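You operate a simulated robot arm through the tools that you are given. There is no shell and no other tool.

You run a simulated two-armed robot. Do the job below in one go: nothing can be reset, and whatever is moved stays where it is left.

## Task
Stop the pipe rig and shut its purple line.
Fine: black wheel shut, pump off, mains off, then the purple lever; in that order.

Only the result counts: the job must be done as asked and must still hold three seconds after the hand-in. Knocking over, shifting, dropping, spilling or breaking anything else fails it.

## Robot
Two 7-joint arms with fingered hands on one trunk, on a base that drives. Base frame: it is fixed to the floor where the robot stands at the start and does not move with it; the origin is under the middle of the robot, x ahead of it, y to its left, z up. Units: mm, degrees, N and s.
The left shoulder is at the start at [48, 173, 1273], the right one opposite. With the tool pointing down near the work surface each hand reaches from about 100 to 740 mm from the robot's upright axis, wherever it stands, measured 20 degrees to its own side. Places, roughly: black valve wheel [500, -100, 900]; blue lever [600, 0, 1100]; left green lever [400, 1500, 800]; mains switch [700, 300, 1300]; pump switch of the pipe rig [700, 300, 1200]; purple lever [600, 800, 800]; right green lever [400, 800, 800]; yellow lever [500, 800, 800]. Payload 3.5 kg a hand.
Tool frame (each hand has its own): the origin (TCP) lies between the finger pads and is the grasp point; the fingertips stand 30 mm ahead of it; z points along the fingers, y is the line along which they close. The gripper opens to 104 mm. The gripper's body begins 35 mm behind the TCP. The gripper is a hand of 3 fingers: y runs from the thumb to the fingers, the wrist lies at [-15, -104, -178] in the tool frame.
Orientation is told as [roll, pitch, yaw] about the base's x, y, z axes, in that order, counted from this pose: with the fingers straight down and the wrist toward the robot, the tool's x, y and z point along [0, 1, 0], [1, 0, 0] and [0, 0, -1] of the base frame.

## Interface
- The arms move only by the tool step_arm. It takes "left_series", "right_series" or both (then of equal length, played together; a hand with none holds still); each is a list of rows, each a list of 6 numbers: the turn, a rotation vector about the tool's x, y, z in degrees, then the shift along the tool's x, y, z in mm. In form: [[ax, ay, az, dx, dy, dz], ...]. A call has 1 to 20 rows; each row shifts and turns the commanded pose from where the row before left it, along the tool's axes as they then stand. A row lasts 0.2 s, in which the tool goes at most 50 mm and 8.6 degrees; a call with a longer step from one row to the next is refused whole. A pose out of reach is approached as far as the arm can. The call stops where the force on the tool passes 40 N (or 10 N more than at its start, if that is more) or the arm is blocked; 0.2 s more then pass. In this call time passes only in rows, and 0.2 s behind the last. It gives the time, the measured TCP pose, the force on the tool (base axes), the opening and the grip force at its end, in the units of the frame above (readings bear some noise), with the torque about the TCP (base axes, N m) and any sound that the robot's microphone picked up.
- Cameras (640 x 400 px; columns grow to the right, rows downward): "scene" is now at [144.6, 27.4, 1484]; the picture's right is [0.36, -0.93, 0.00], its down [-0.25, -0.10, -0.96] and it looks along [0.90, 0.35, -0.26] (base axes); focal length 214 px, centre (320, 200). "left" rides on the left gripper at [-64, -94, -117] in its tool frame; the picture's right is [-0.72, -0.33, 0.61], its down [0.64, -0.65, 0.40] and it looks along [0.27, 0.68, 0.68] (tool axes); focal length 238 px, centre (320, 200). "right" rides on the right gripper at [64, -94, -117] in its tool frame; the picture's right is [-0.72, 0.33, -0.61], its down [-0.64, -0.65, 0.40] and it looks along [-0.27, 0.68, 0.68] (tool axes); focal length 238 px, centre (320, 200). There is no depth. A picture from a camera that has moved, and an enlarged one, comes with that camera's place and axes in the base frame and with its lens. The place of the scene camera against the robot may be out by one fixed shift of up to 25 mm in any direction.
- grab_frame(camera): a new picture of that camera. The clock stands still meanwhile.
- raise_lower(by): slides the trunk up (or, below 0, down) by that many mm; the arms and the scene camera ride with it, the base frame stays. It gives what a move gives, with no picture.
- base_move(legs): drives the robot by 1 to 6 legs, each [ahead, left, turn to the left] in mm, mm and degrees, along the robot's own axes; the way and the turn of a leg run together, so that a leg with both is an arc; at most 1500 mm and 180 degrees a leg. The arms and the cameras ride along, it lands a little off, and it stops where it bumps. It gives what a move gives.
- curl_fingers(index, middle, thumb_bend, thumb_turn, hand): sets how far each is bent, from 0 (flat) to 1 (curled in); at 0.3 the hand is open as for a grip, at 0.7 the pads meet at the TCP. One left out holds its place. A second passes; each finger stops where it meets its share of the squeeze, and holds until it gets a number again. It is the only way to open and close the hand. It gives what a move gives, with no picture; readings hold the bend of each and the force on the fingers (four entries, about 0 where the hand has none), thumb and palm. thumb_turn goes from beside the hand (0) to across from the fingers (1), as for a grip.
- turn_head(pan, tilt): turns the head with the scene camera to pan (to the left, within 86 degrees either way) and tilt (down, from -29 to 69), counted from straight ahead of the robot. It gives what a move gives.
- inspect(camera, box): a new picture of the part [left, top, right, bottom] of that camera's present view, enlarged. The clock stands still meanwhile.
- job_done(): hands the job in; it is judged then, once.

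Nothing tells you exact positions but the pictures and the camera data. Unless the task says otherwise, let go and move clear before handing in.

The tools are called as a command line: name --argument value ..., lists and objects as JSON in quotes. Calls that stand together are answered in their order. step_arm: Moves the arms, as the interface text tells. Its arguments: {"type":"object","properties":{"left_series":{"type":"array","items":{"type":"array","items":{"type":"number"}}},"right_series":{"type":"array","items":{"type":"array","items":{"type":"number"}}}},"required":[]} The other tools are called the same way: raise_lower (by) slides the trunk up or down; curl_fingers (index, middle, thumb_bend, thumb_turn, hand) moves the fingers one by one; base_move (legs) drives the base; turn_head (pan, tilt) turns the head that bears the scene camera; grab_frame (camera) takes a picture; inspect (camera, box) takes an enlarged picture of a part of a camera's view; job_done () hands the job in.

At the start:

```text
time_s: 0.0
left_eef_pos: [327.0, 421.5, 1520.5]
left_ee_rot: [0.1, 0.0, 0.1]
left_ft_force: [0.0, -0.1, -0.1]
left_ft_torque: [0.0, 0.0, 0.0]
left_gripper_width: 103.7
left_gripper_force: 0.0
left_shape: jaw
left_bend: [0.3, 0.3, 0.3, 0.98]
left_finger forces: [0.0, 0.1, 0.0, 0.1, 0.1, 0.1]
right_eef_pos: [404.7, 65.2, 1522.9]
right_ee_rot: [0.0, 0.0, 0.0]
right_ft_force: [0.4, 0.5, 0.1]
right_ft_torque: [-0.05, -0.05, 0.01]
right_gripper_width: 103.6
right_gripper_force: 0.0
right_shape: jaw
right_bend: [0.3, 0.3, 0.3, 0.98]
right_finger forces: [0.1, 0.0, 0.0, 0.1, 0.1, 0.0]
trunk travel left (down, up): [-369.0, 385.0]
robot x, y, heading: [3.8, -0.3, -0.1]
head pan, tilt: [21.1, 15.3]
```

scene: 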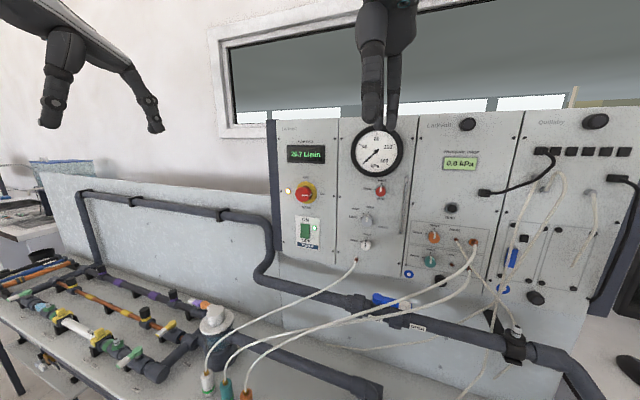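
right: 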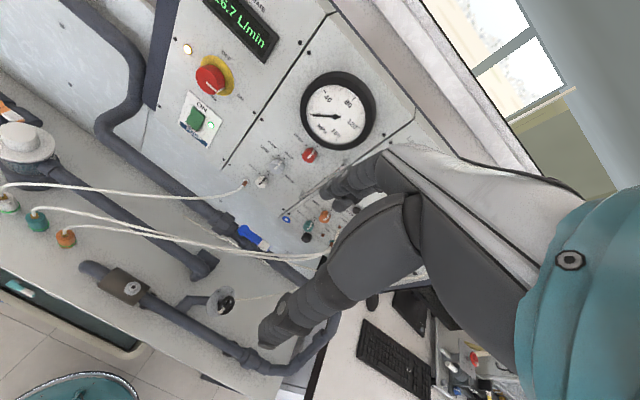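
left: 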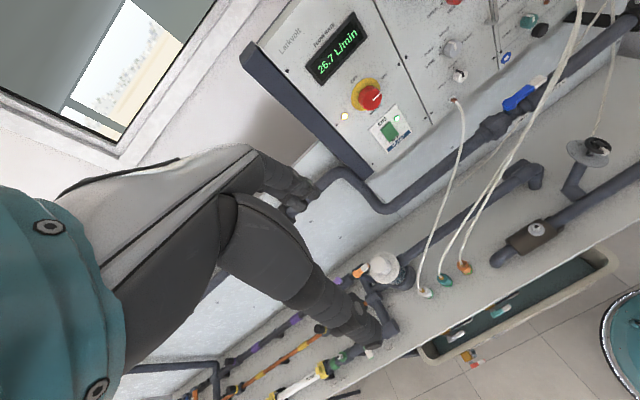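

I see the rig's panel ahead with a red/yellow rotary mains switch, a green rocker pump switch, and pipes below. I'll take closer looks to locate each control before moving anything.

inspect --camera "scene" --box '[270, 130, 350, 260]'

inspect --camera "scene" --box '[0, 240, 240, 400]'

inspect --camera "right" --box '[60, 200, 360, 390]'

turn_head --pan 0 --tilt 45

```text
3.08 times, centred on (310, 195) of scene
camera zoom: at [144.6, 27.4, 1484.0], right [0.36, -0.93, 0.0], down [-0.25, -0.1, -0.96], along [0.9, 0.35, -0.26], focal length 660 px, centre (351, 215)
```

zoom: 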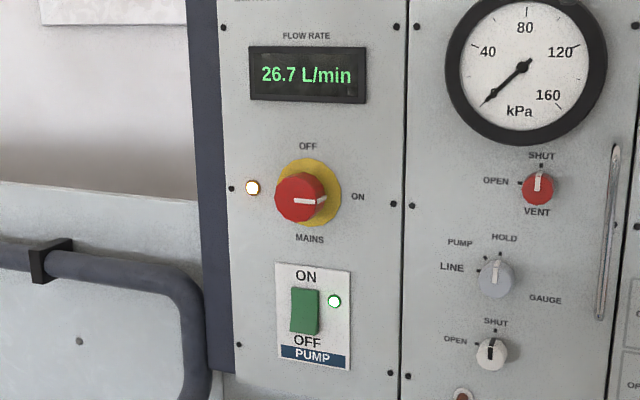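

```text
2.50 times, centred on (120, 320) of scene
camera zoom: at [144.6, 27.4, 1484.0], right [0.36, -0.93, 0.0], down [-0.25, -0.1, -0.96], along [0.9, 0.35, -0.26], focal length 536 px, centre (820, -100)
```

zoom: 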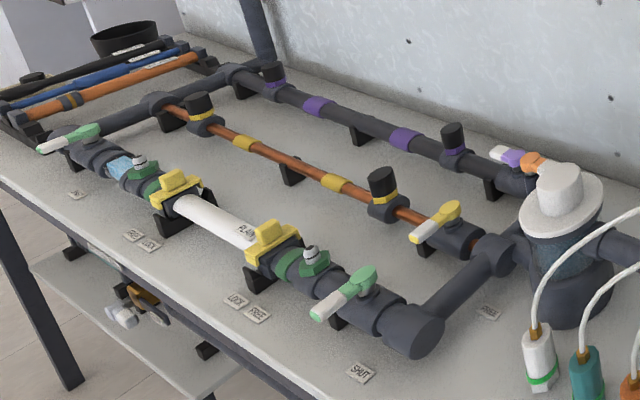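

```text
2.11 times, centred on (210, 295) of right
camera zoom: at [309.6, 129.7, 1639.6], right [0.33, -0.72, 0.61], down [-0.65, -0.64, -0.4], along [0.68, -0.27, -0.68], focal length 502 px, centre (552, 0)
```

zoom: 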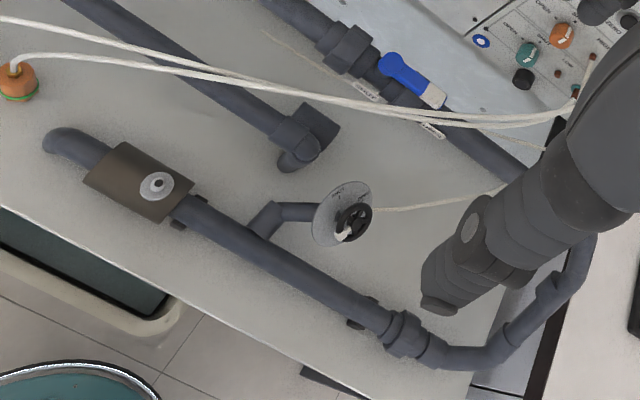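

```text
time_s: 0.9
left_eef_pos: [326.4, 419.6, 1520.6]
left_ee_rot: [0.0, 0.0, 0.0]
left_ft_force: [-1.2, -0.4, 0.7]
left_ft_torque: [-0.01, -0.01, 0.0]
left_gripper_width: 103.5
left_gripper_force: 0.0
left_shape: jaw
left_bend: [0.3, 0.3, 0.3, 0.98]
left_finger forces: [0.0, 0.0, 0.0, 0.0, 0.1, 0.0]
right_eef_pos: [404.1, 66.2, 1522.9]
right_ee_rot: [0.1, -0.1, 0.0]
right_ft_force: [0.8, 0.2, -0.7]
right_ft_torque: [-0.01, 0.0, 0.02]
right_gripper_width: 103.4
right_gripper_force: 0.0
right_shape: jaw
right_bend: [0.3, 0.3, 0.3, 0.98]
right_finger forces: [0.0, 0.0, 0.0, 0.0, 0.0, 0.0]
trunk travel left (down, up): [-369.0, 385.0]
robot x, y, heading: [-2.3, 3.1, 0.1]
head pan, tilt: [0.0, 45.0]
```

The black wheel seems to sit on a short stub with a disc (scale) around it, near the front of the table. I'll look at it with the scene camera.

grab_frame --camera "scene"

inspect --camera "right" --box '[190, 270, 260, 330]'

inspect --camera "left" --box '[480, 100, 640, 270]'

```text
taken
camera scene: at [138.8, -6.1, 1437.7], right [0.0, -1.0, 0.0], down [-0.71, 0.0, -0.71], along [0.71, 0.0, -0.71], focal length 214 px, centre (320, 200)
```

scene: 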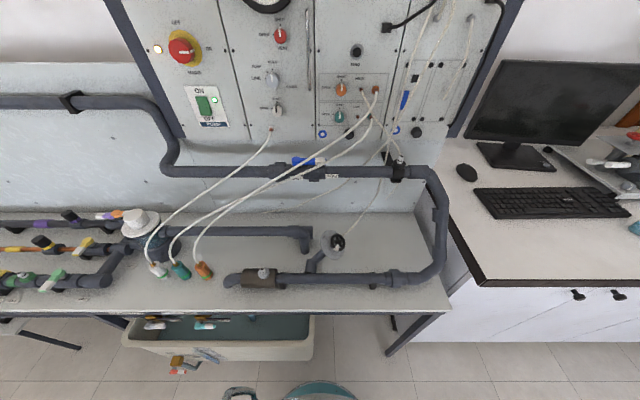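

```text
6.67 times, centred on (225, 300) of right
camera zoom: at [309.6, 129.8, 1639.6], right [0.33, -0.72, 0.61], down [-0.65, -0.64, -0.4], along [0.68, -0.27, -0.68], focal length 1589 px, centre (953, -467)
```

zoom: 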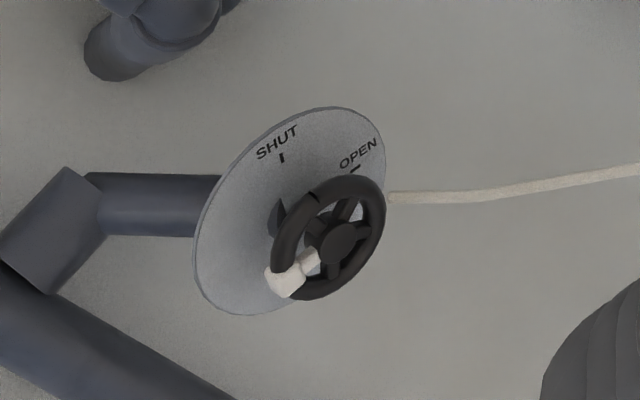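

```text
2.35 times, centred on (560, 185) of left
camera zoom: at [233.1, 357.8, 1636.8], right [-0.33, -0.72, -0.61], down [-0.65, 0.64, -0.4], along [0.68, 0.27, -0.68], focal length 561 px, centre (-245, 235)
```

zoom: 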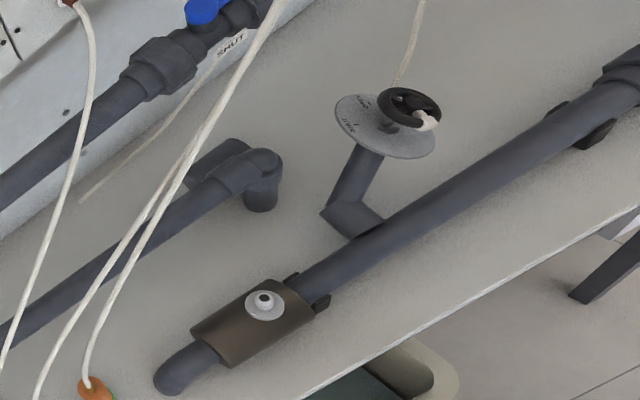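

inspect --camera "scene" --box '[290, 215, 370, 285]'

inspect --camera "left" --box '[560, 125, 620, 180]'

inspect --camera "scene" --box '[140, 0, 240, 140]'

```text
5.71 times, centred on (330, 250) of scene
camera zoom: at [138.8, -6.1, 1437.7], right [0.0, -1.0, 0.0], down [-0.71, 0.0, -0.71], along [0.71, 0.0, -0.71], focal length 1226 px, centre (263, -86)
```

zoom: 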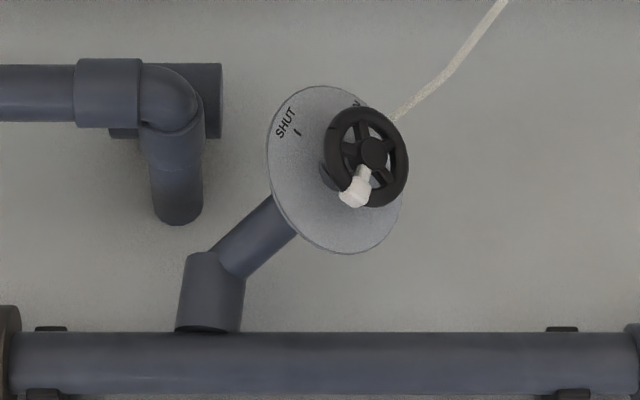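

```text
7.27 times, centred on (590, 152) of left
camera zoom: at [233.1, 357.8, 1636.8], right [-0.33, -0.72, -0.61], down [-0.65, 0.64, -0.4], along [0.68, 0.27, -0.68], focal length 1734 px, centre (-1644, 546)
```

zoom: 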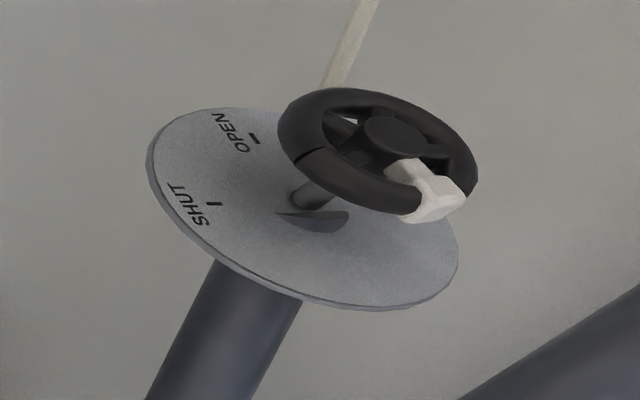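

```text
2.86 times, centred on (190, 70) of scene
camera zoom: at [138.8, -6.1, 1437.7], right [0.0, -1.0, 0.0], down [-0.71, 0.0, -0.71], along [0.71, 0.0, -0.71], focal length 613 px, centre (691, 571)
```

zoom: 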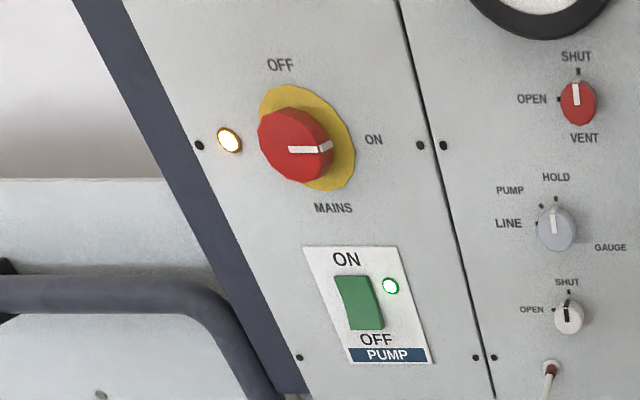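

The wheel hub triangulates to about [487, -58, 895]; its face looks to the right and up (about 45°). Next I bring the right hand down in front of it to get a square view with its camera.

step_arm --right_series '[[0, 0, 0, -18.8, -6.1, 40], [0, 0, 0, -18.8, -6.1, 40], [0, 0, 0, -18.8, -6.1, 40], [0, 0, 0, -18.8, -6.1, 40], [0, 0, 0, -18.8, -6.1, 40], [0, 0, 0, -18.8, -6.1, 40], [0, 0, 0, -18.8, -6.1, 40], [0, 0, 0, -18.8, -6.1, 40], [0, 0, 0, -18.8, -6.1, 40], [0, 0, 0, -18.8, -6.1, 40], [0, 7.5, 0, 0, 0, 0], [0, 7.5, 0, 0, 0, 0], [0, 7.5, 0, 0, 0, 0], [0, 7.5, 0, 0, 0, 0], [0, 7.5, 0, 0, 0, 0], [0, 7.5, 0, 0, 0, 0]]'

grab_frame --camera "right"

grab_frame --camera "scene"

```text
time_s: 4.3
left_eef_pos: [325.8, 420.9, 1521.0]
left_ee_rot: [0.1, 0.0, 0.0]
left_ft_force: [-1.4, -0.4, -0.2]
left_ft_torque: [0.0, -0.04, -0.02]
left_gripper_width: 103.4
left_gripper_force: 0.0
left_shape: jaw
left_bend: [0.3, 0.3, 0.3, 0.98]
left_finger forces: [0.1, 0.0, 0.1, 0.0, 0.0, 0.0]
right_eef_pos: [386.5, -106.4, 1126.6]
right_ee_rot: [45.1, 0.0, 0.0]
right_ft_force: [0.3, -0.7, 0.5]
right_ft_torque: [0.0, 0.02, -0.05]
right_gripper_width: 103.8
right_gripper_force: 0.1
right_shape: jaw
right_bend: [0.3, 0.3, 0.3, 0.98]
right_finger forces: [0.0, 0.1, 0.1, 0.1, 0.1, 0.0]
right hand out of reach, approached as far as the arm can: row 10, 11, 12, 13, 14
trunk travel left (down, up): [-369.0, 385.0]
robot x, y, heading: [-0.1, 0.9, 0.2]
head pan, tilt: [0.0, 45.0]
```

```text
taken
camera right: at [291.5, -144.2, 1255.1], right [0.33, -0.94, -0.08], down [-0.65, -0.17, -0.74], along [0.68, 0.29, -0.67], focal length 238 px, centre (320, 200)
```

right: 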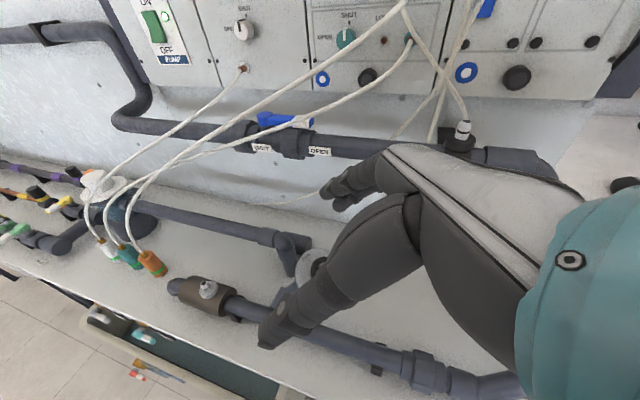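

```text
taken
camera scene: at [138.5, -6.7, 1437.7], right [0.0, -1.0, 0.0], down [-0.71, 0.0, -0.71], along [0.71, 0.0, -0.71], focal length 214 px, centre (320, 200)
```

scene: 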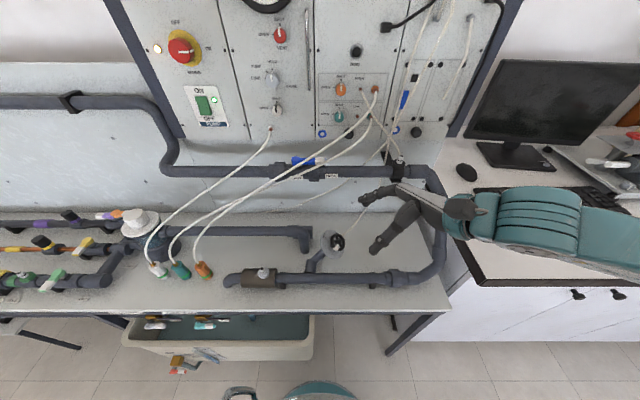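

The hand hides the wheel from its own camera here, so I'll shift it further right to look past it.

step_arm --right_series '[[0, 0, 0, -33.6, 5, -12.4], [0, 0, 0, -33.6, 5, -12.4], [0, 0, 0, -33.6, 5, -12.4], [0, 0, 0, -33.6, 5, -12.4]]'

grab_frame --camera "right"

```text
time_s: 5.3
left_eef_pos: [327.0, 421.6, 1520.4]
left_ee_rot: [0.1, -0.1, 0.1]
left_ft_force: [0.7, 1.3, -0.4]
left_ft_torque: [-0.02, 0.02, 0.02]
left_gripper_width: 103.4
left_gripper_force: 0.1
left_shape: jaw
left_bend: [0.3, 0.3, 0.3, 0.98]
left_finger forces: [0.1, 0.1, 0.1, 0.0, 0.0, 0.0]
right_eef_pos: [403.2, -236.8, 1067.0]
right_ee_rot: [45.1, 0.1, 0.1]
right_ft_force: [0.1, 0.5, 0.6]
right_ft_torque: [0.0, 0.0, 0.02]
right_gripper_width: 103.8
right_gripper_force: 0.1
right_shape: jaw
right_bend: [0.3, 0.3, 0.3, 0.98]
right_finger forces: [0.0, 0.0, 0.0, 0.0, 0.1, 0.0]
trunk travel left (down, up): [-369.0, 385.0]
robot x, y, heading: [0.1, -3.1, 0.1]
head pan, tilt: [0.0, 45.0]
```

```text
taken
camera right: at [309.1, -275.2, 1195.3], right [0.33, -0.94, -0.08], down [-0.65, -0.17, -0.74], along [0.68, 0.29, -0.67], focal length 238 px, centre (320, 200)
```

right: 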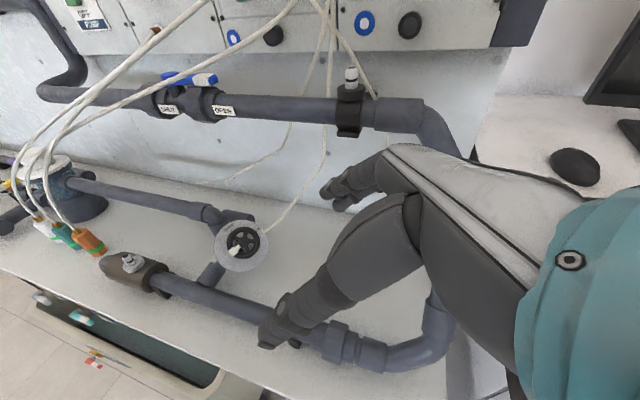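

inspect --camera "right" --box '[205, 210, 285, 285]'

inspect --camera "right" --box '[130, 20, 300, 140]'

```text
5.33 times, centred on (245, 248) of right
camera zoom: at [309.1, -275.2, 1195.3], right [0.33, -0.94, -0.08], down [-0.65, -0.17, -0.74], along [0.68, 0.29, -0.67], focal length 1271 px, centre (720, -53)
```

zoom: 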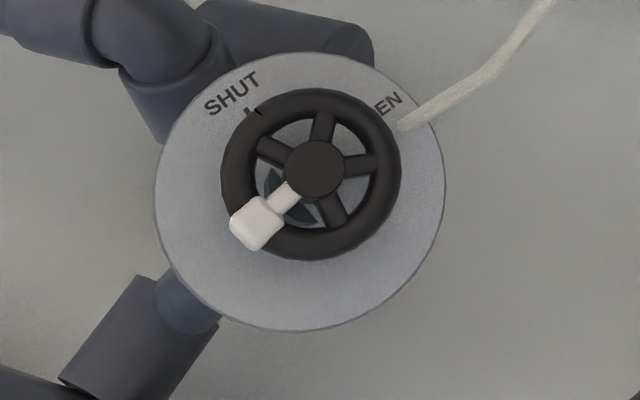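

```text
3.33 times, centred on (215, 80) of right
camera zoom: at [309.1, -275.2, 1195.3], right [0.33, -0.94, -0.08], down [-0.65, -0.17, -0.74], along [0.68, 0.29, -0.67], focal length 794 px, centre (670, 600)
```

zoom: 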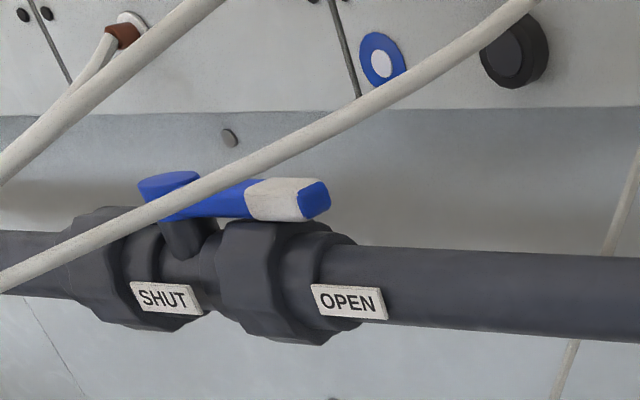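

Seen nearly face-on, the wheel's white spoke (the pointer) is between the marks, and SHUT lies about 100° clockwise from it. I'll orient the right hand along the wheel axis (about [-0.22, -0.58, 0.78] outward), pre-turned counter-clockwise so it can turn the wheel clockwise.

step_arm --right_series '[[0, -8.4, 0, 0, 0, 0], [-6.35, 0, 0, 0, 0, 0], [-6.35, 0, 0, 0, 0, 0], [0, 0, -8.4, 0, 0, 0], [0, 0, -8.4, 0, 0, 0], [0, 0, -8.4, 0, 0, 0], [0, 0, -8.4, 0, 0, 0], [0, 0, -8.4, 0, 0, 0], [0, 0, -8.4, 0, 0, 0]]'

grab_frame --camera "right"

grab_frame --camera "scene"

```text
time_s: 7.3
left_eef_pos: [326.7, 419.9, 1522.0]
left_ee_rot: [0.1, -0.1, 0.0]
left_ft_force: [-0.4, -0.6, 0.3]
left_ft_torque: [0.01, -0.01, 0.02]
left_gripper_width: 103.4
left_gripper_force: 0.0
left_shape: jaw
left_bend: [0.3, 0.3, 0.3, 0.98]
left_finger forces: [0.0, 0.0, 0.0, 0.0, 0.0, 0.0]
right_eef_pos: [406.7, -233.5, 1066.8]
right_ee_rot: [20.0, -34.4, 36.6]
right_ft_force: [1.9, 0.0, 3.3]
right_ft_torque: [-0.22, 0.18, 0.09]
right_gripper_width: 103.9
right_gripper_force: 0.1
right_shape: jaw
right_bend: [0.3, 0.3, 0.3, 0.98]
right_finger forces: [0.0, 0.0, 0.0, 0.0, 0.0, 0.0]
right hand out of reach, approached as far as the arm can: row 8
trunk travel left (down, up): [-369.0, 385.0]
robot x, y, heading: [-0.4, 3.4, 0.1]
head pan, tilt: [0.0, 45.0]
```

```text
taken
camera right: at [271.3, -307.3, 1122.6], right [0.59, -0.66, 0.46], down [0.11, -0.49, -0.86], along [0.8, 0.56, -0.22], focal length 238 px, centre (320, 200)
```

right: 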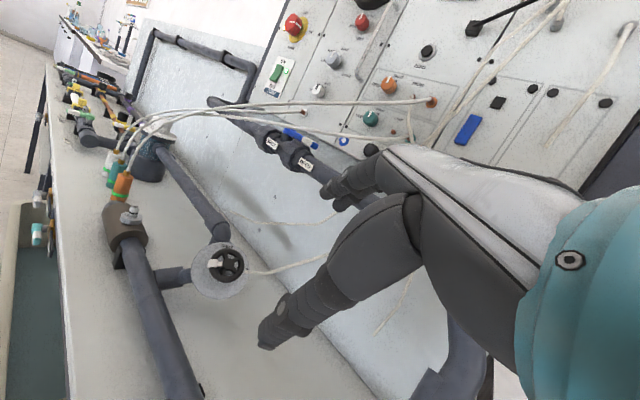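

```text
taken
camera scene: at [138.9, -6.6, 1437.8], right [0.0, -1.0, 0.0], down [-0.71, 0.0, -0.71], along [0.71, 0.0, -0.71], focal length 214 px, centre (320, 200)
```

scene: 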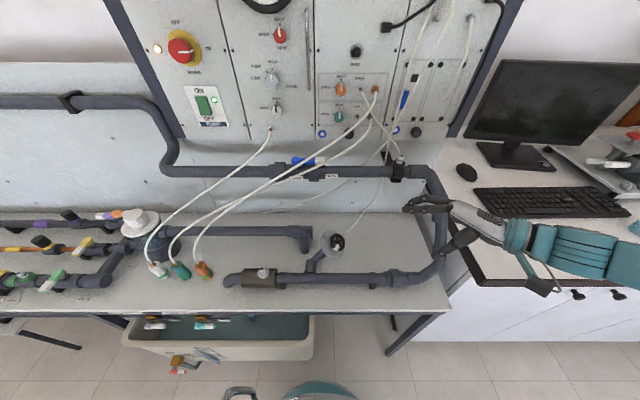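

inspect --camera "right" --box '[180, 200, 340, 310]'

inspect --camera "scene" --box '[290, 140, 450, 270]'

```text
3.64 times, centred on (260, 255) of right
camera zoom: at [271.3, -307.3, 1122.6], right [0.59, -0.66, 0.46], down [0.11, -0.49, -0.86], along [0.8, 0.56, -0.22], focal length 867 px, centre (538, 0)
```

zoom: 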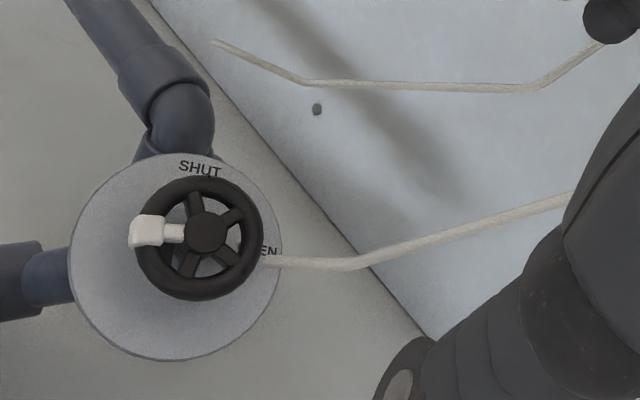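

```text
3.08 times, centred on (370, 205) of scene
camera zoom: at [138.9, -6.6, 1437.8], right [0.0, -1.0, 0.0], down [-0.71, 0.0, -0.71], along [0.71, 0.0, -0.71], focal length 660 px, centre (166, 185)
```

zoom: 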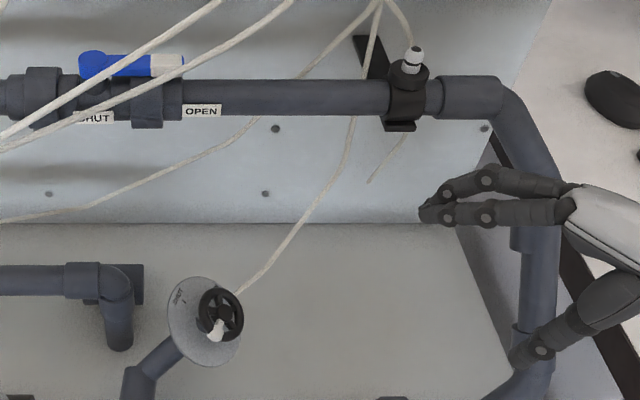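

The hand is aligned. A loose hose end hangs just behind the wheel's right rim, so I'll keep the fingertips shallow. Moving to a standoff about 90 mm out from the wheel.

step_arm --right_series '[[0, 0, 0, 1.6, 10.6, 38.7], [0, 0, 0, 1.6, 10.6, 38.7], [0, 0, 0, 1.6, 10.6, 38.7], [0, 0, 0, 1.6, 10.6, 38.7]]'

grab_frame --camera "right"

inspect --camera "scene" --box '[290, 170, 450, 270]'

grab_frame --camera "left"

```text
time_s: 8.3
left_eef_pos: [327.7, 421.1, 1519.7]
left_ee_rot: [0.0, 0.1, 0.0]
left_ft_force: [-0.4, -0.1, 0.7]
left_ft_torque: [-0.03, 0.02, -0.02]
left_gripper_width: 103.6
left_gripper_force: 0.1
left_shape: jaw
left_bend: [0.3, 0.3, 0.3, 0.98]
left_finger forces: [0.0, 0.0, 0.0, 0.1, 0.1, 0.1]
right_eef_pos: [472.0, -118.9, 973.4]
right_ee_rot: [19.6, -34.5, 36.3]
right_ft_force: [0.5, 0.2, -0.2]
right_ft_torque: [0.0, 0.0, 0.02]
right_gripper_width: 104.2
right_gripper_force: 0.0
right_shape: jaw
right_bend: [0.3, 0.3, 0.3, 0.98]
right_finger forces: [0.0, 0.0, 0.0, 0.0, 0.0, 0.0]
trunk travel left (down, up): [-369.0, 385.0]
robot x, y, heading: [4.3, -1.6, 0.0]
head pan, tilt: [0.0, 45.0]
```

```text
taken
camera right: at [336.6, -191.4, 1028.6], right [0.59, -0.66, 0.46], down [0.12, -0.5, -0.86], along [0.8, 0.56, -0.21], focal length 238 px, centre (320, 200)
```

right: 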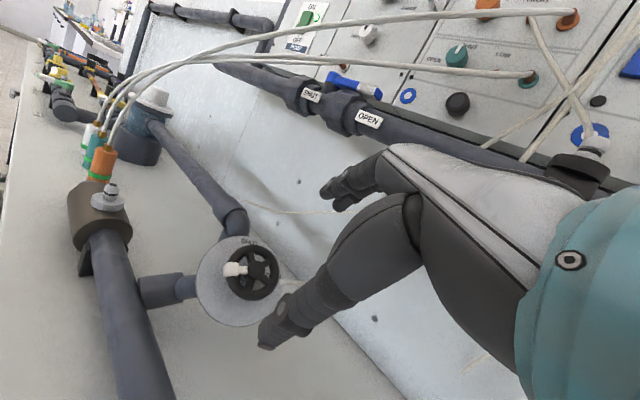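

```text
4.00 times, centred on (370, 220) of scene
camera zoom: at [139.4, -5.7, 1437.6], right [0.0, -1.0, 0.0], down [-0.71, 0.0, -0.71], along [0.71, 0.0, -0.71], focal length 858 px, centre (120, 120)
```

zoom: 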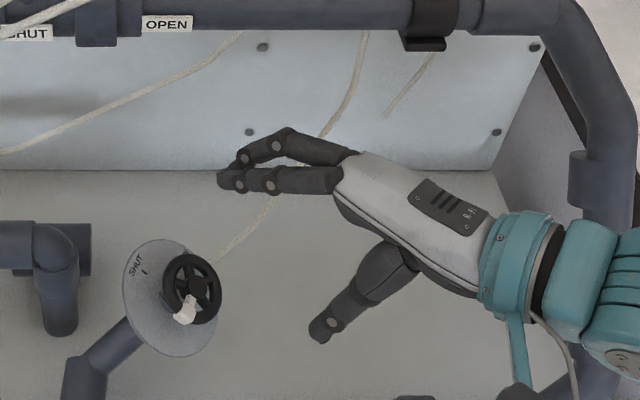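

```text
taken
camera left: at [233.9, 358.4, 1636.5], right [-0.33, -0.72, -0.61], down [-0.65, 0.64, -0.4], along [0.68, 0.27, -0.68], focal length 238 px, centre (320, 200)
```

left: 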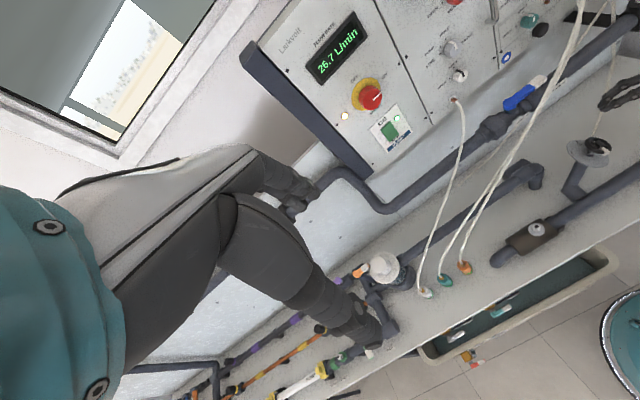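

step_arm --right_series '[[0, 0, 0, 1.5, -1.5, 20], [0, 0, 0, 1.5, -1.5, 20], [0, 0, 0, 1.3, -1.4, 20]]'

grab_frame --camera "right"

inspect --camera "scene" --box '[290, 190, 410, 270]'

inspect --camera "left" --box '[540, 80, 640, 200]'

```text
time_s: 9.2
left_eef_pos: [327.0, 422.0, 1520.7]
left_ee_rot: [0.0, 0.0, 0.0]
left_ft_force: [-0.1, -0.8, 0.3]
left_ft_torque: [0.01, 0.01, 0.04]
left_gripper_width: 103.4
left_gripper_force: 0.1
left_shape: jaw
left_bend: [0.3, 0.3, 0.3, 0.98]
left_finger forces: [0.0, 0.0, 0.0, 0.0, 0.0, 0.0]
right_eef_pos: [475.6, -79.7, 925.6]
right_ee_rot: [19.8, -34.5, 36.5]
right_ft_force: [-0.3, -0.2, 0.3]
right_ft_torque: [-0.01, -0.01, 0.0]
right_gripper_width: 103.9
right_gripper_force: 0.0
right_shape: jaw
right_bend: [0.3, 0.3, 0.3, 0.98]
right_finger forces: [0.0, 0.0, 0.0, 0.0, 0.0, 0.0]
trunk travel left (down, up): [-369.0, 385.0]
robot x, y, heading: [2.5, 0.6, 0.2]
head pan, tilt: [0.0, 45.0]
```

```text
taken
camera right: at [339.7, -153.7, 980.9], right [0.59, -0.66, 0.46], down [0.12, -0.49, -0.86], along [0.8, 0.56, -0.21], focal length 238 px, centre (320, 200)
```

right: 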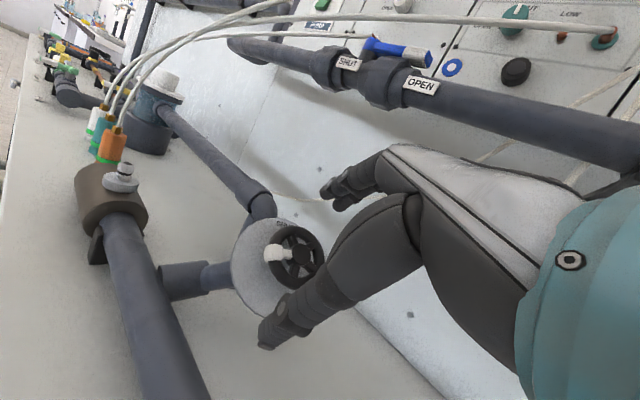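

```text
5.00 times, centred on (350, 230) of scene
camera zoom: at [139.1, -5.9, 1437.6], right [0.0, -1.0, 0.0], down [-0.71, 0.0, -0.71], along [0.71, 0.0, -0.71], focal length 1072 px, centre (170, 50)
```

zoom: 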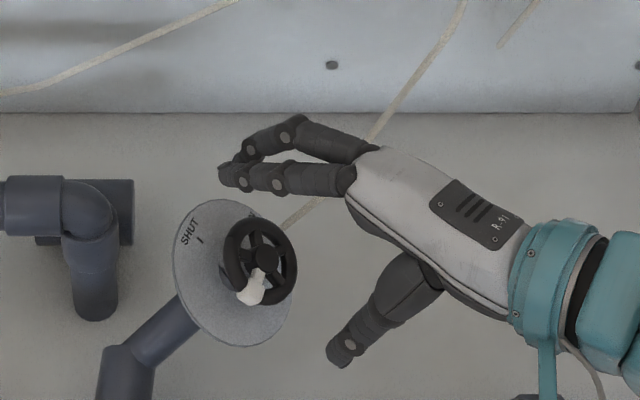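

```text
3.33 times, centred on (590, 140) of left
camera zoom: at [233.5, 358.1, 1636.6], right [-0.33, -0.72, -0.61], down [-0.65, 0.64, -0.4], along [0.68, 0.27, -0.68], focal length 794 px, centre (-580, 400)
```

zoom: 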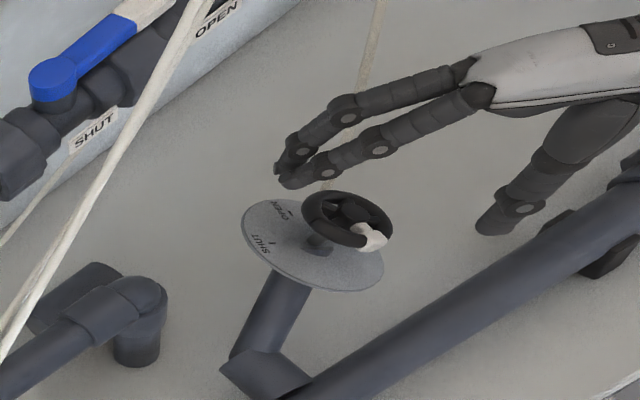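

inspect --camera "right" --box '[220, 200, 360, 330]'

```text
3.08 times, centred on (290, 265) of right
camera zoom: at [339.7, -153.7, 980.9], right [0.59, -0.66, 0.46], down [0.12, -0.49, -0.86], along [0.8, 0.56, -0.21], focal length 733 px, centre (412, 0)
```

zoom: 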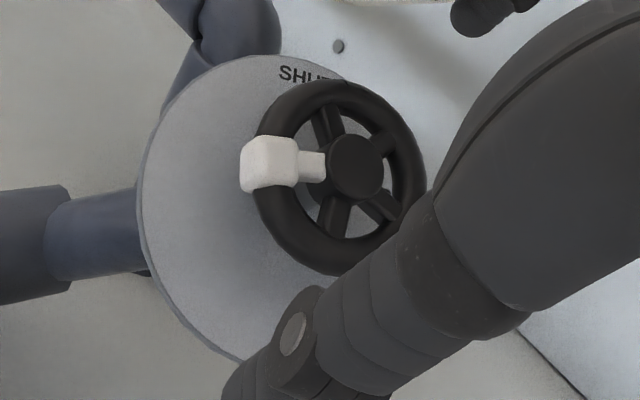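

The hub is about 3 mm off in tool x and 2 mm in y, 37 mm ahead. I'll correct and advance so the fingertips just pass the rim.

step_arm --right_series '[[0, 0, 0, -1.8, 1, 8], [0, 0, 0, -1.7, 1, 8]]'

inspect --camera "right" --box '[220, 160, 380, 340]'

inspect --camera "scene" --box '[300, 200, 400, 270]'

inspect --camera "left" --box '[550, 100, 640, 190]'

```text
time_s: 9.8
left_eef_pos: [325.9, 419.9, 1520.5]
left_ee_rot: [0.0, 0.0, 0.1]
left_ft_force: [-0.7, -0.4, -0.5]
left_ft_torque: [0.01, -0.03, -0.02]
left_gripper_width: 103.7
left_gripper_force: 0.0
left_shape: jaw
left_bend: [0.3, 0.3, 0.3, 0.98]
left_finger forces: [0.0, 0.0, 0.1, 0.0, 0.0, 0.0]
right_eef_pos: [481.8, -71.9, 914.0]
right_ee_rot: [19.7, -34.4, 36.4]
right_ft_force: [0.3, -1.0, -0.3]
right_ft_torque: [0.01, 0.0, 0.02]
right_gripper_width: 103.9
right_gripper_force: 0.0
right_shape: jaw
right_bend: [0.3, 0.3, 0.3, 0.98]
right_finger forces: [0.1, 0.1, 0.0, 0.1, 0.0, 0.1]
trunk travel left (down, up): [-369.0, 385.0]
robot x, y, heading: [-0.1, 0.2, 0.1]
head pan, tilt: [0.0, 45.0]
```

```text
2.22 times, centred on (300, 250) of right
camera zoom: at [347.1, -146.2, 968.8], right [0.59, -0.66, 0.46], down [0.12, -0.49, -0.86], along [0.8, 0.56, -0.21], focal length 530 px, centre (364, 89)
```

zoom: 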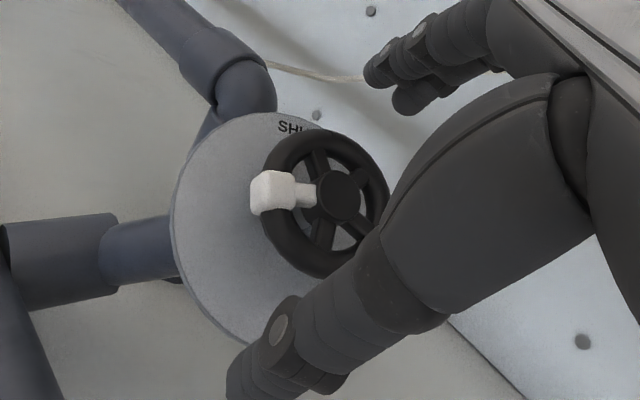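

```text
5.71 times, centred on (350, 235) of scene
camera zoom: at [138.8, -6.2, 1437.7], right [0.0, -1.0, 0.0], down [-0.71, 0.0, -0.71], along [0.71, 0.0, -0.71], focal length 1226 px, centre (149, 0)
```

zoom: 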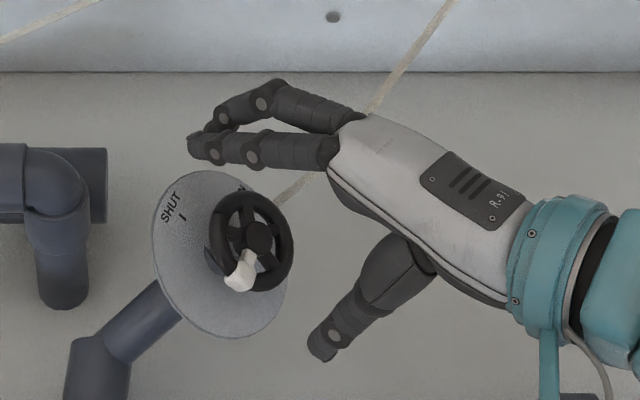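

```text
4.44 times, centred on (595, 145) of left
camera zoom: at [233.1, 357.8, 1636.8], right [-0.33, -0.72, -0.61], down [-0.65, 0.64, -0.4], along [0.68, 0.27, -0.68], focal length 1059 px, centre (-902, 444)
```

zoom: 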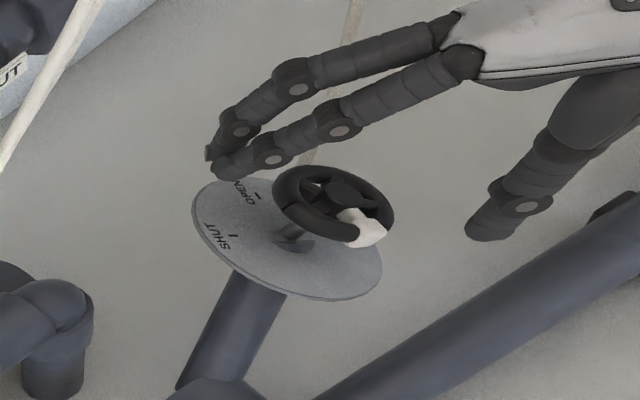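

curl_fingers --hand "right" --index 0.42 --middle 0.42 --thumb_bend 0.42

inspect --camera "right" --box '[220, 160, 380, 340]'

inspect --camera "scene" --box '[300, 200, 400, 270]'

inspect --camera "left" --box '[550, 100, 640, 190]'

```text
time_s: 10.8
left_eef_pos: [325.4, 419.5, 1521.3]
left_ee_rot: [0.0, -0.1, 0.0]
left_ft_force: [0.3, -0.2, 0.5]
left_ft_torque: [-0.01, -0.01, 0.01]
left_gripper_width: 103.7
left_gripper_force: 0.1
left_shape: jaw
left_bend: [0.3, 0.3, 0.3, 0.98]
left_finger forces: [0.0, 0.1, 0.0, 0.1, 0.0, 0.0]
right_eef_pos: [481.8, -72.6, 914.5]
right_ee_rot: [19.8, -34.6, 36.3]
right_ft_force: [0.6, -0.4, -0.7]
right_ft_torque: [0.0, 0.01, 0.03]
right_gripper_width: 73.7
right_gripper_force: 0.1
right_shape: fingers
right_bend: [0.42, 0.42, 0.42, 0.98]
right_finger forces: [0.0, 0.0, 0.0, 0.0, 0.0, 0.0]
trunk travel left (down, up): [-369.0, 385.0]
robot x, y, heading: [0.1, -3.7, -0.0]
head pan, tilt: [0.0, 45.0]
```

```text
2.22 times, centred on (300, 250) of right
camera zoom: at [347.1, -146.1, 969.0], right [0.59, -0.66, 0.46], down [0.12, -0.49, -0.86], along [0.8, 0.56, -0.21], focal length 530 px, centre (364, 89)
```

zoom: 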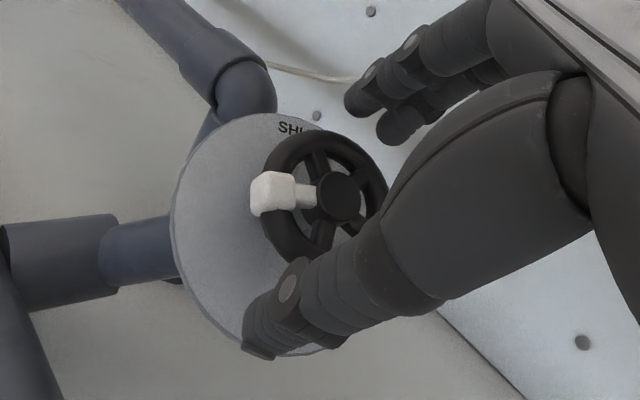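

```text
5.71 times, centred on (350, 235) of scene
camera zoom: at [138.8, -6.2, 1437.7], right [0.0, -1.0, 0.0], down [-0.71, 0.0, -0.71], along [0.71, 0.0, -0.71], focal length 1226 px, centre (149, 0)
```

zoom: 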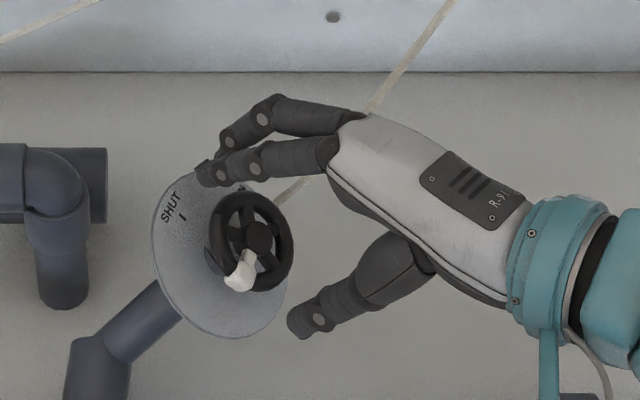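

```text
4.44 times, centred on (595, 145) of left
camera zoom: at [233.1, 357.8, 1636.8], right [-0.33, -0.72, -0.61], down [-0.65, 0.64, -0.4], along [0.68, 0.27, -0.68], focal length 1059 px, centre (-902, 444)
```

zoom: 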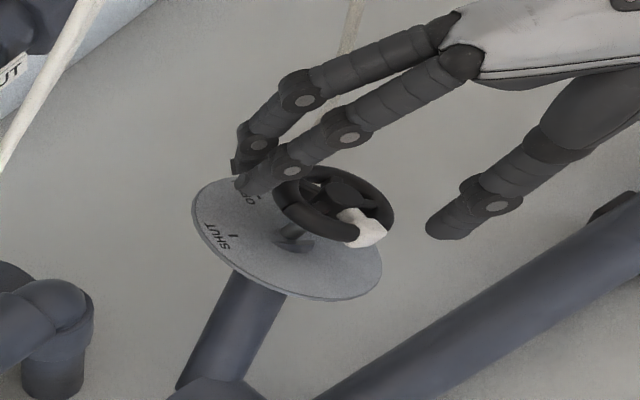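

curl_fingers --hand "right" --index 0.56 --middle 0.56 --thumb_bend 0.56

inspect --camera "right" --box '[220, 160, 380, 340]'

inspect --camera "scene" --box '[300, 200, 400, 270]'

inspect --camera "left" --box '[550, 100, 640, 190]'

```text
time_s: 11.8
left_eef_pos: [327.1, 421.4, 1520.7]
left_ee_rot: [-0.1, -0.1, 0.0]
left_ft_force: [0.0, 0.5, -0.4]
left_ft_torque: [0.0, 0.04, 0.01]
left_gripper_width: 103.5
left_gripper_force: 0.1
left_shape: jaw
left_bend: [0.3, 0.3, 0.3, 0.98]
left_finger forces: [0.1, 0.1, 0.1, 0.0, 0.0, 0.0]
right_eef_pos: [483.3, -70.9, 915.5]
right_ee_rot: [19.8, -34.7, 36.4]
right_ft_force: [4.1, 1.8, 3.4]
right_ft_torque: [0.1, -0.14, -0.03]
right_gripper_width: 47.7
right_gripper_force: 5.7
right_shape: fingers
right_bend: [0.51, 0.52, 0.53, 0.97]
right_finger forces: [4.5, 4.5, 0.0, 0.0, 2.6, 0.1]
trunk travel left (down, up): [-369.0, 385.0]
robot x, y, heading: [0.8, -2.4, 0.1]
head pan, tilt: [0.0, 45.0]
```

```text
2.22 times, centred on (300, 250) of right
camera zoom: at [347.5, -145.7, 969.4], right [0.59, -0.66, 0.46], down [0.12, -0.49, -0.86], along [0.8, 0.56, -0.21], focal length 530 px, centre (364, 89)
```

zoom: 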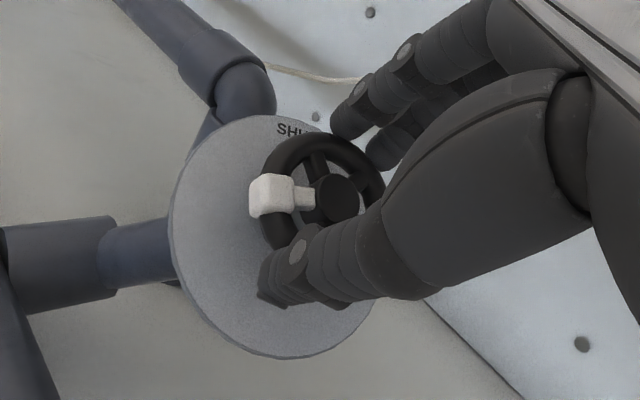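

```text
5.71 times, centred on (350, 235) of scene
camera zoom: at [139.1, -5.8, 1437.7], right [0.0, -1.0, 0.0], down [-0.71, 0.0, -0.71], along [0.71, 0.0, -0.71], focal length 1226 px, centre (149, 0)
```

zoom: 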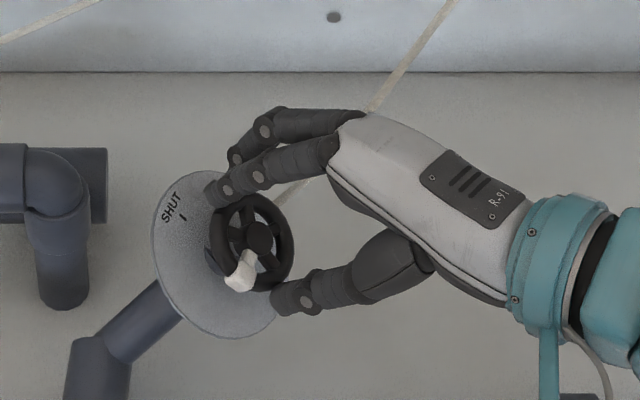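

```text
4.44 times, centred on (595, 145) of left
camera zoom: at [233.4, 358.2, 1636.7], right [-0.33, -0.72, -0.61], down [-0.65, 0.64, -0.4], along [0.68, 0.27, -0.68], focal length 1059 px, centre (-902, 444)
```

zoom: 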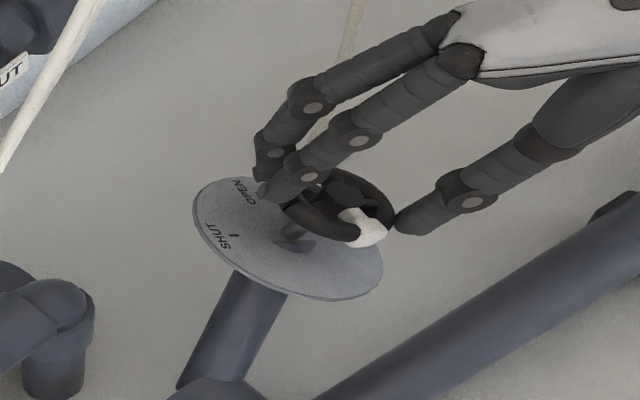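

The rim is held between the thumb and two fingers. I'll try a short clockwise turn first and check how the wheel follows and whether the flow falls.

step_arm --right_series '[[0, 0, 5, 0, 0, 0], [0, 0, 5, 0, 0, 0], [0, 0, 5, 0, 0, 0]]'

inspect --camera "scene" --box '[300, 200, 400, 270]'

grab_frame --camera "left"

```text
time_s: 12.6
left_eef_pos: [326.8, 421.0, 1519.9]
left_ee_rot: [0.1, 0.1, -0.1]
left_ft_force: [0.3, 0.4, -0.3]
left_ft_torque: [0.02, 0.01, 0.01]
left_gripper_width: 103.5
left_gripper_force: 0.0
left_shape: jaw
left_bend: [0.3, 0.3, 0.3, 0.98]
left_finger forces: [0.1, 0.0, 0.0, 0.0, 0.0, 0.1]
right_eef_pos: [481.5, -72.9, 914.7]
right_ee_rot: [28.2, -28.4, 20.2]
right_ft_force: [4.9, 5.1, 3.6]
right_ft_torque: [0.15, -0.19, -0.04]
right_gripper_width: 47.8
right_gripper_force: 5.7
right_shape: fingers
right_bend: [0.5, 0.52, 0.53, 0.97]
right_finger forces: [5.3, 3.9, 0.0, 0.0, 2.2, 0.0]
trunk travel left (down, up): [-369.0, 385.0]
robot x, y, heading: [3.5, 1.3, -0.0]
head pan, tilt: [0.0, 45.0]
```

```text
5.71 times, centred on (350, 235) of scene
camera zoom: at [139.1, -5.4, 1437.7], right [0.0, -1.0, 0.0], down [-0.71, 0.0, -0.71], along [0.71, 0.0, -0.71], focal length 1226 px, centre (149, 0)
```

zoom: 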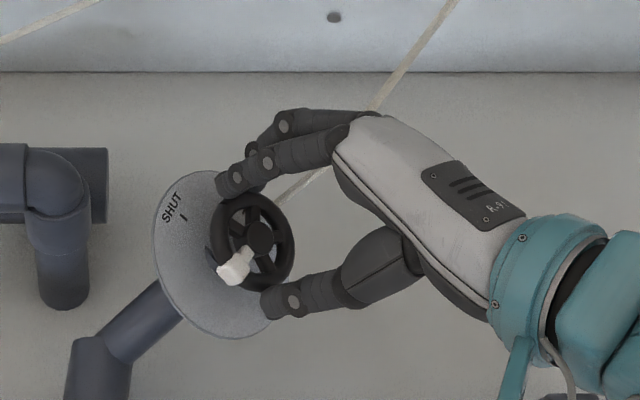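

```text
taken
camera left: at [233.4, 358.7, 1636.5], right [-0.33, -0.72, -0.61], down [-0.65, 0.64, -0.4], along [0.68, 0.27, -0.68], focal length 238 px, centre (320, 200)
```

left: 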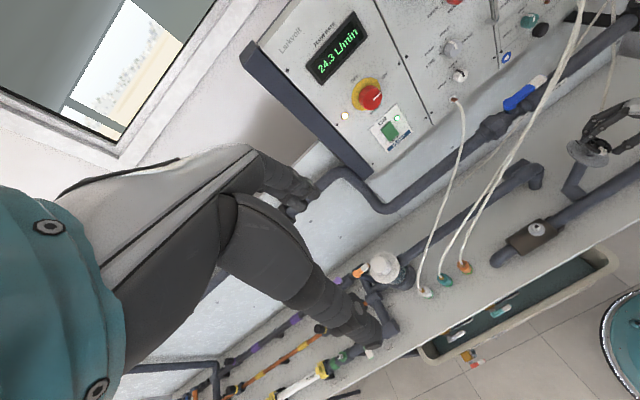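

The wheel follows and the flow dropped from 26.7 to 24.3 L/min, so clockwise is shutting. I'll continue.

step_arm --right_series '[[0, 0, 7, 0, 0, 0], [0, 0, 7, 0, 0, 0], [0, 0, 7, 0, 0, 0], [0, 0, 7, 0, 0, 0]]'

inspect --camera "scene" --box '[300, 200, 400, 270]'

inspect --camera "left" --box '[550, 80, 640, 190]'

inspect --camera "left" --box '[290, 0, 440, 150]'

grab_frame --camera "right"

```text
time_s: 13.6
left_eef_pos: [325.5, 420.7, 1519.9]
left_ee_rot: [-0.1, 0.1, -0.1]
left_ft_force: [-0.3, 0.1, -0.6]
left_ft_torque: [-0.01, -0.01, 0.01]
left_gripper_width: 103.5
left_gripper_force: 0.1
left_shape: jaw
left_bend: [0.3, 0.3, 0.3, 0.98]
left_finger forces: [0.0, 0.0, 0.0, 0.0, 0.0, 0.0]
right_eef_pos: [481.3, -73.5, 913.9]
right_ee_rot: [37.3, -13.1, -4.9]
right_ft_force: [6.1, 2.6, 5.3]
right_ft_torque: [0.08, -0.26, -0.1]
right_gripper_width: 48.1
right_gripper_force: 5.5
right_shape: fingers
right_bend: [0.5, 0.52, 0.54, 0.97]
right_finger forces: [5.9, 3.8, 0.0, 0.0, 2.0, 0.1]
trunk travel left (down, up): [-369.0, 385.0]
robot x, y, heading: [-0.1, -0.8, 0.2]
head pan, tilt: [0.0, 45.0]
```

```text
5.71 times, centred on (350, 235) of scene
camera zoom: at [139.1, -5.0, 1437.7], right [0.0, -1.0, 0.0], down [-0.71, 0.0, -0.71], along [0.71, 0.0, -0.71], focal length 1226 px, centre (149, 0)
```

zoom: 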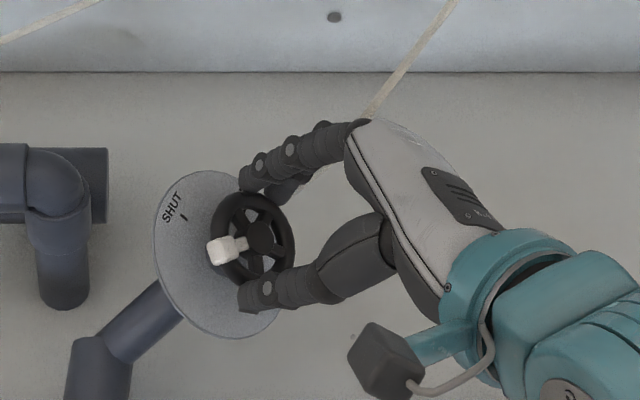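

```text
3.64 times, centred on (595, 135) of left
camera zoom: at [233.5, 359.2, 1636.4], right [-0.33, -0.72, -0.61], down [-0.65, 0.64, -0.4], along [0.68, 0.27, -0.68], focal length 867 px, centre (-680, 436)
```

zoom: 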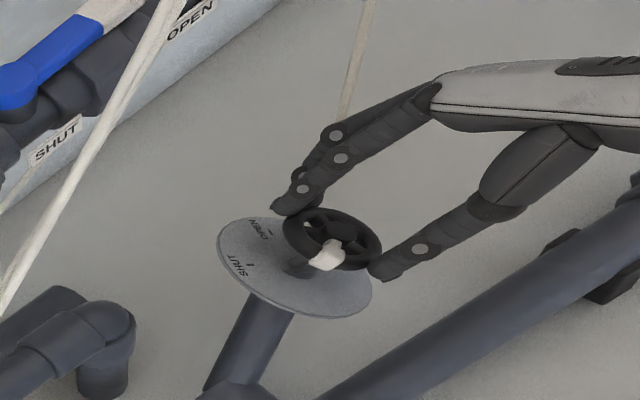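

```text
2.67 times, centred on (365, 75) of left
camera zoom: at [233.5, 359.2, 1636.4], right [-0.33, -0.72, -0.61], down [-0.65, 0.64, -0.4], along [0.68, 0.27, -0.68], focal length 636 px, centre (200, 533)
```

zoom: 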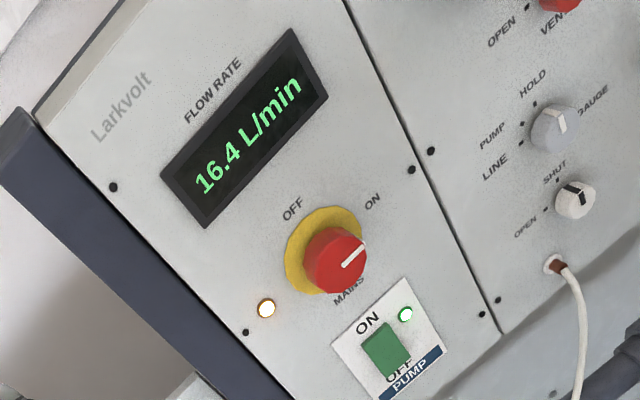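

```text
taken
camera right: at [359.0, -82.4, 1021.6], right [0.22, -0.97, 0.13], down [-0.5, -0.22, -0.84], along [0.84, 0.13, -0.53], focal length 238 px, centre (320, 200)
```

right: 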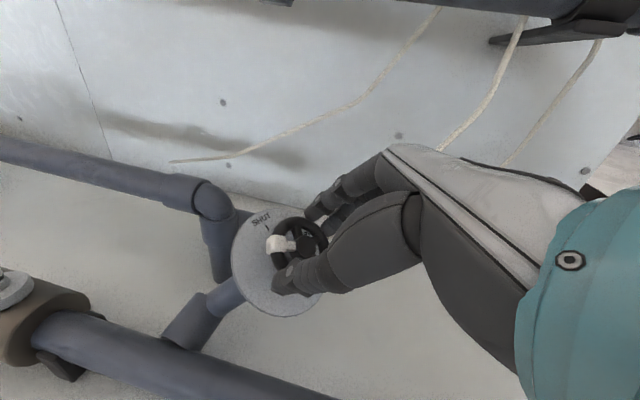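

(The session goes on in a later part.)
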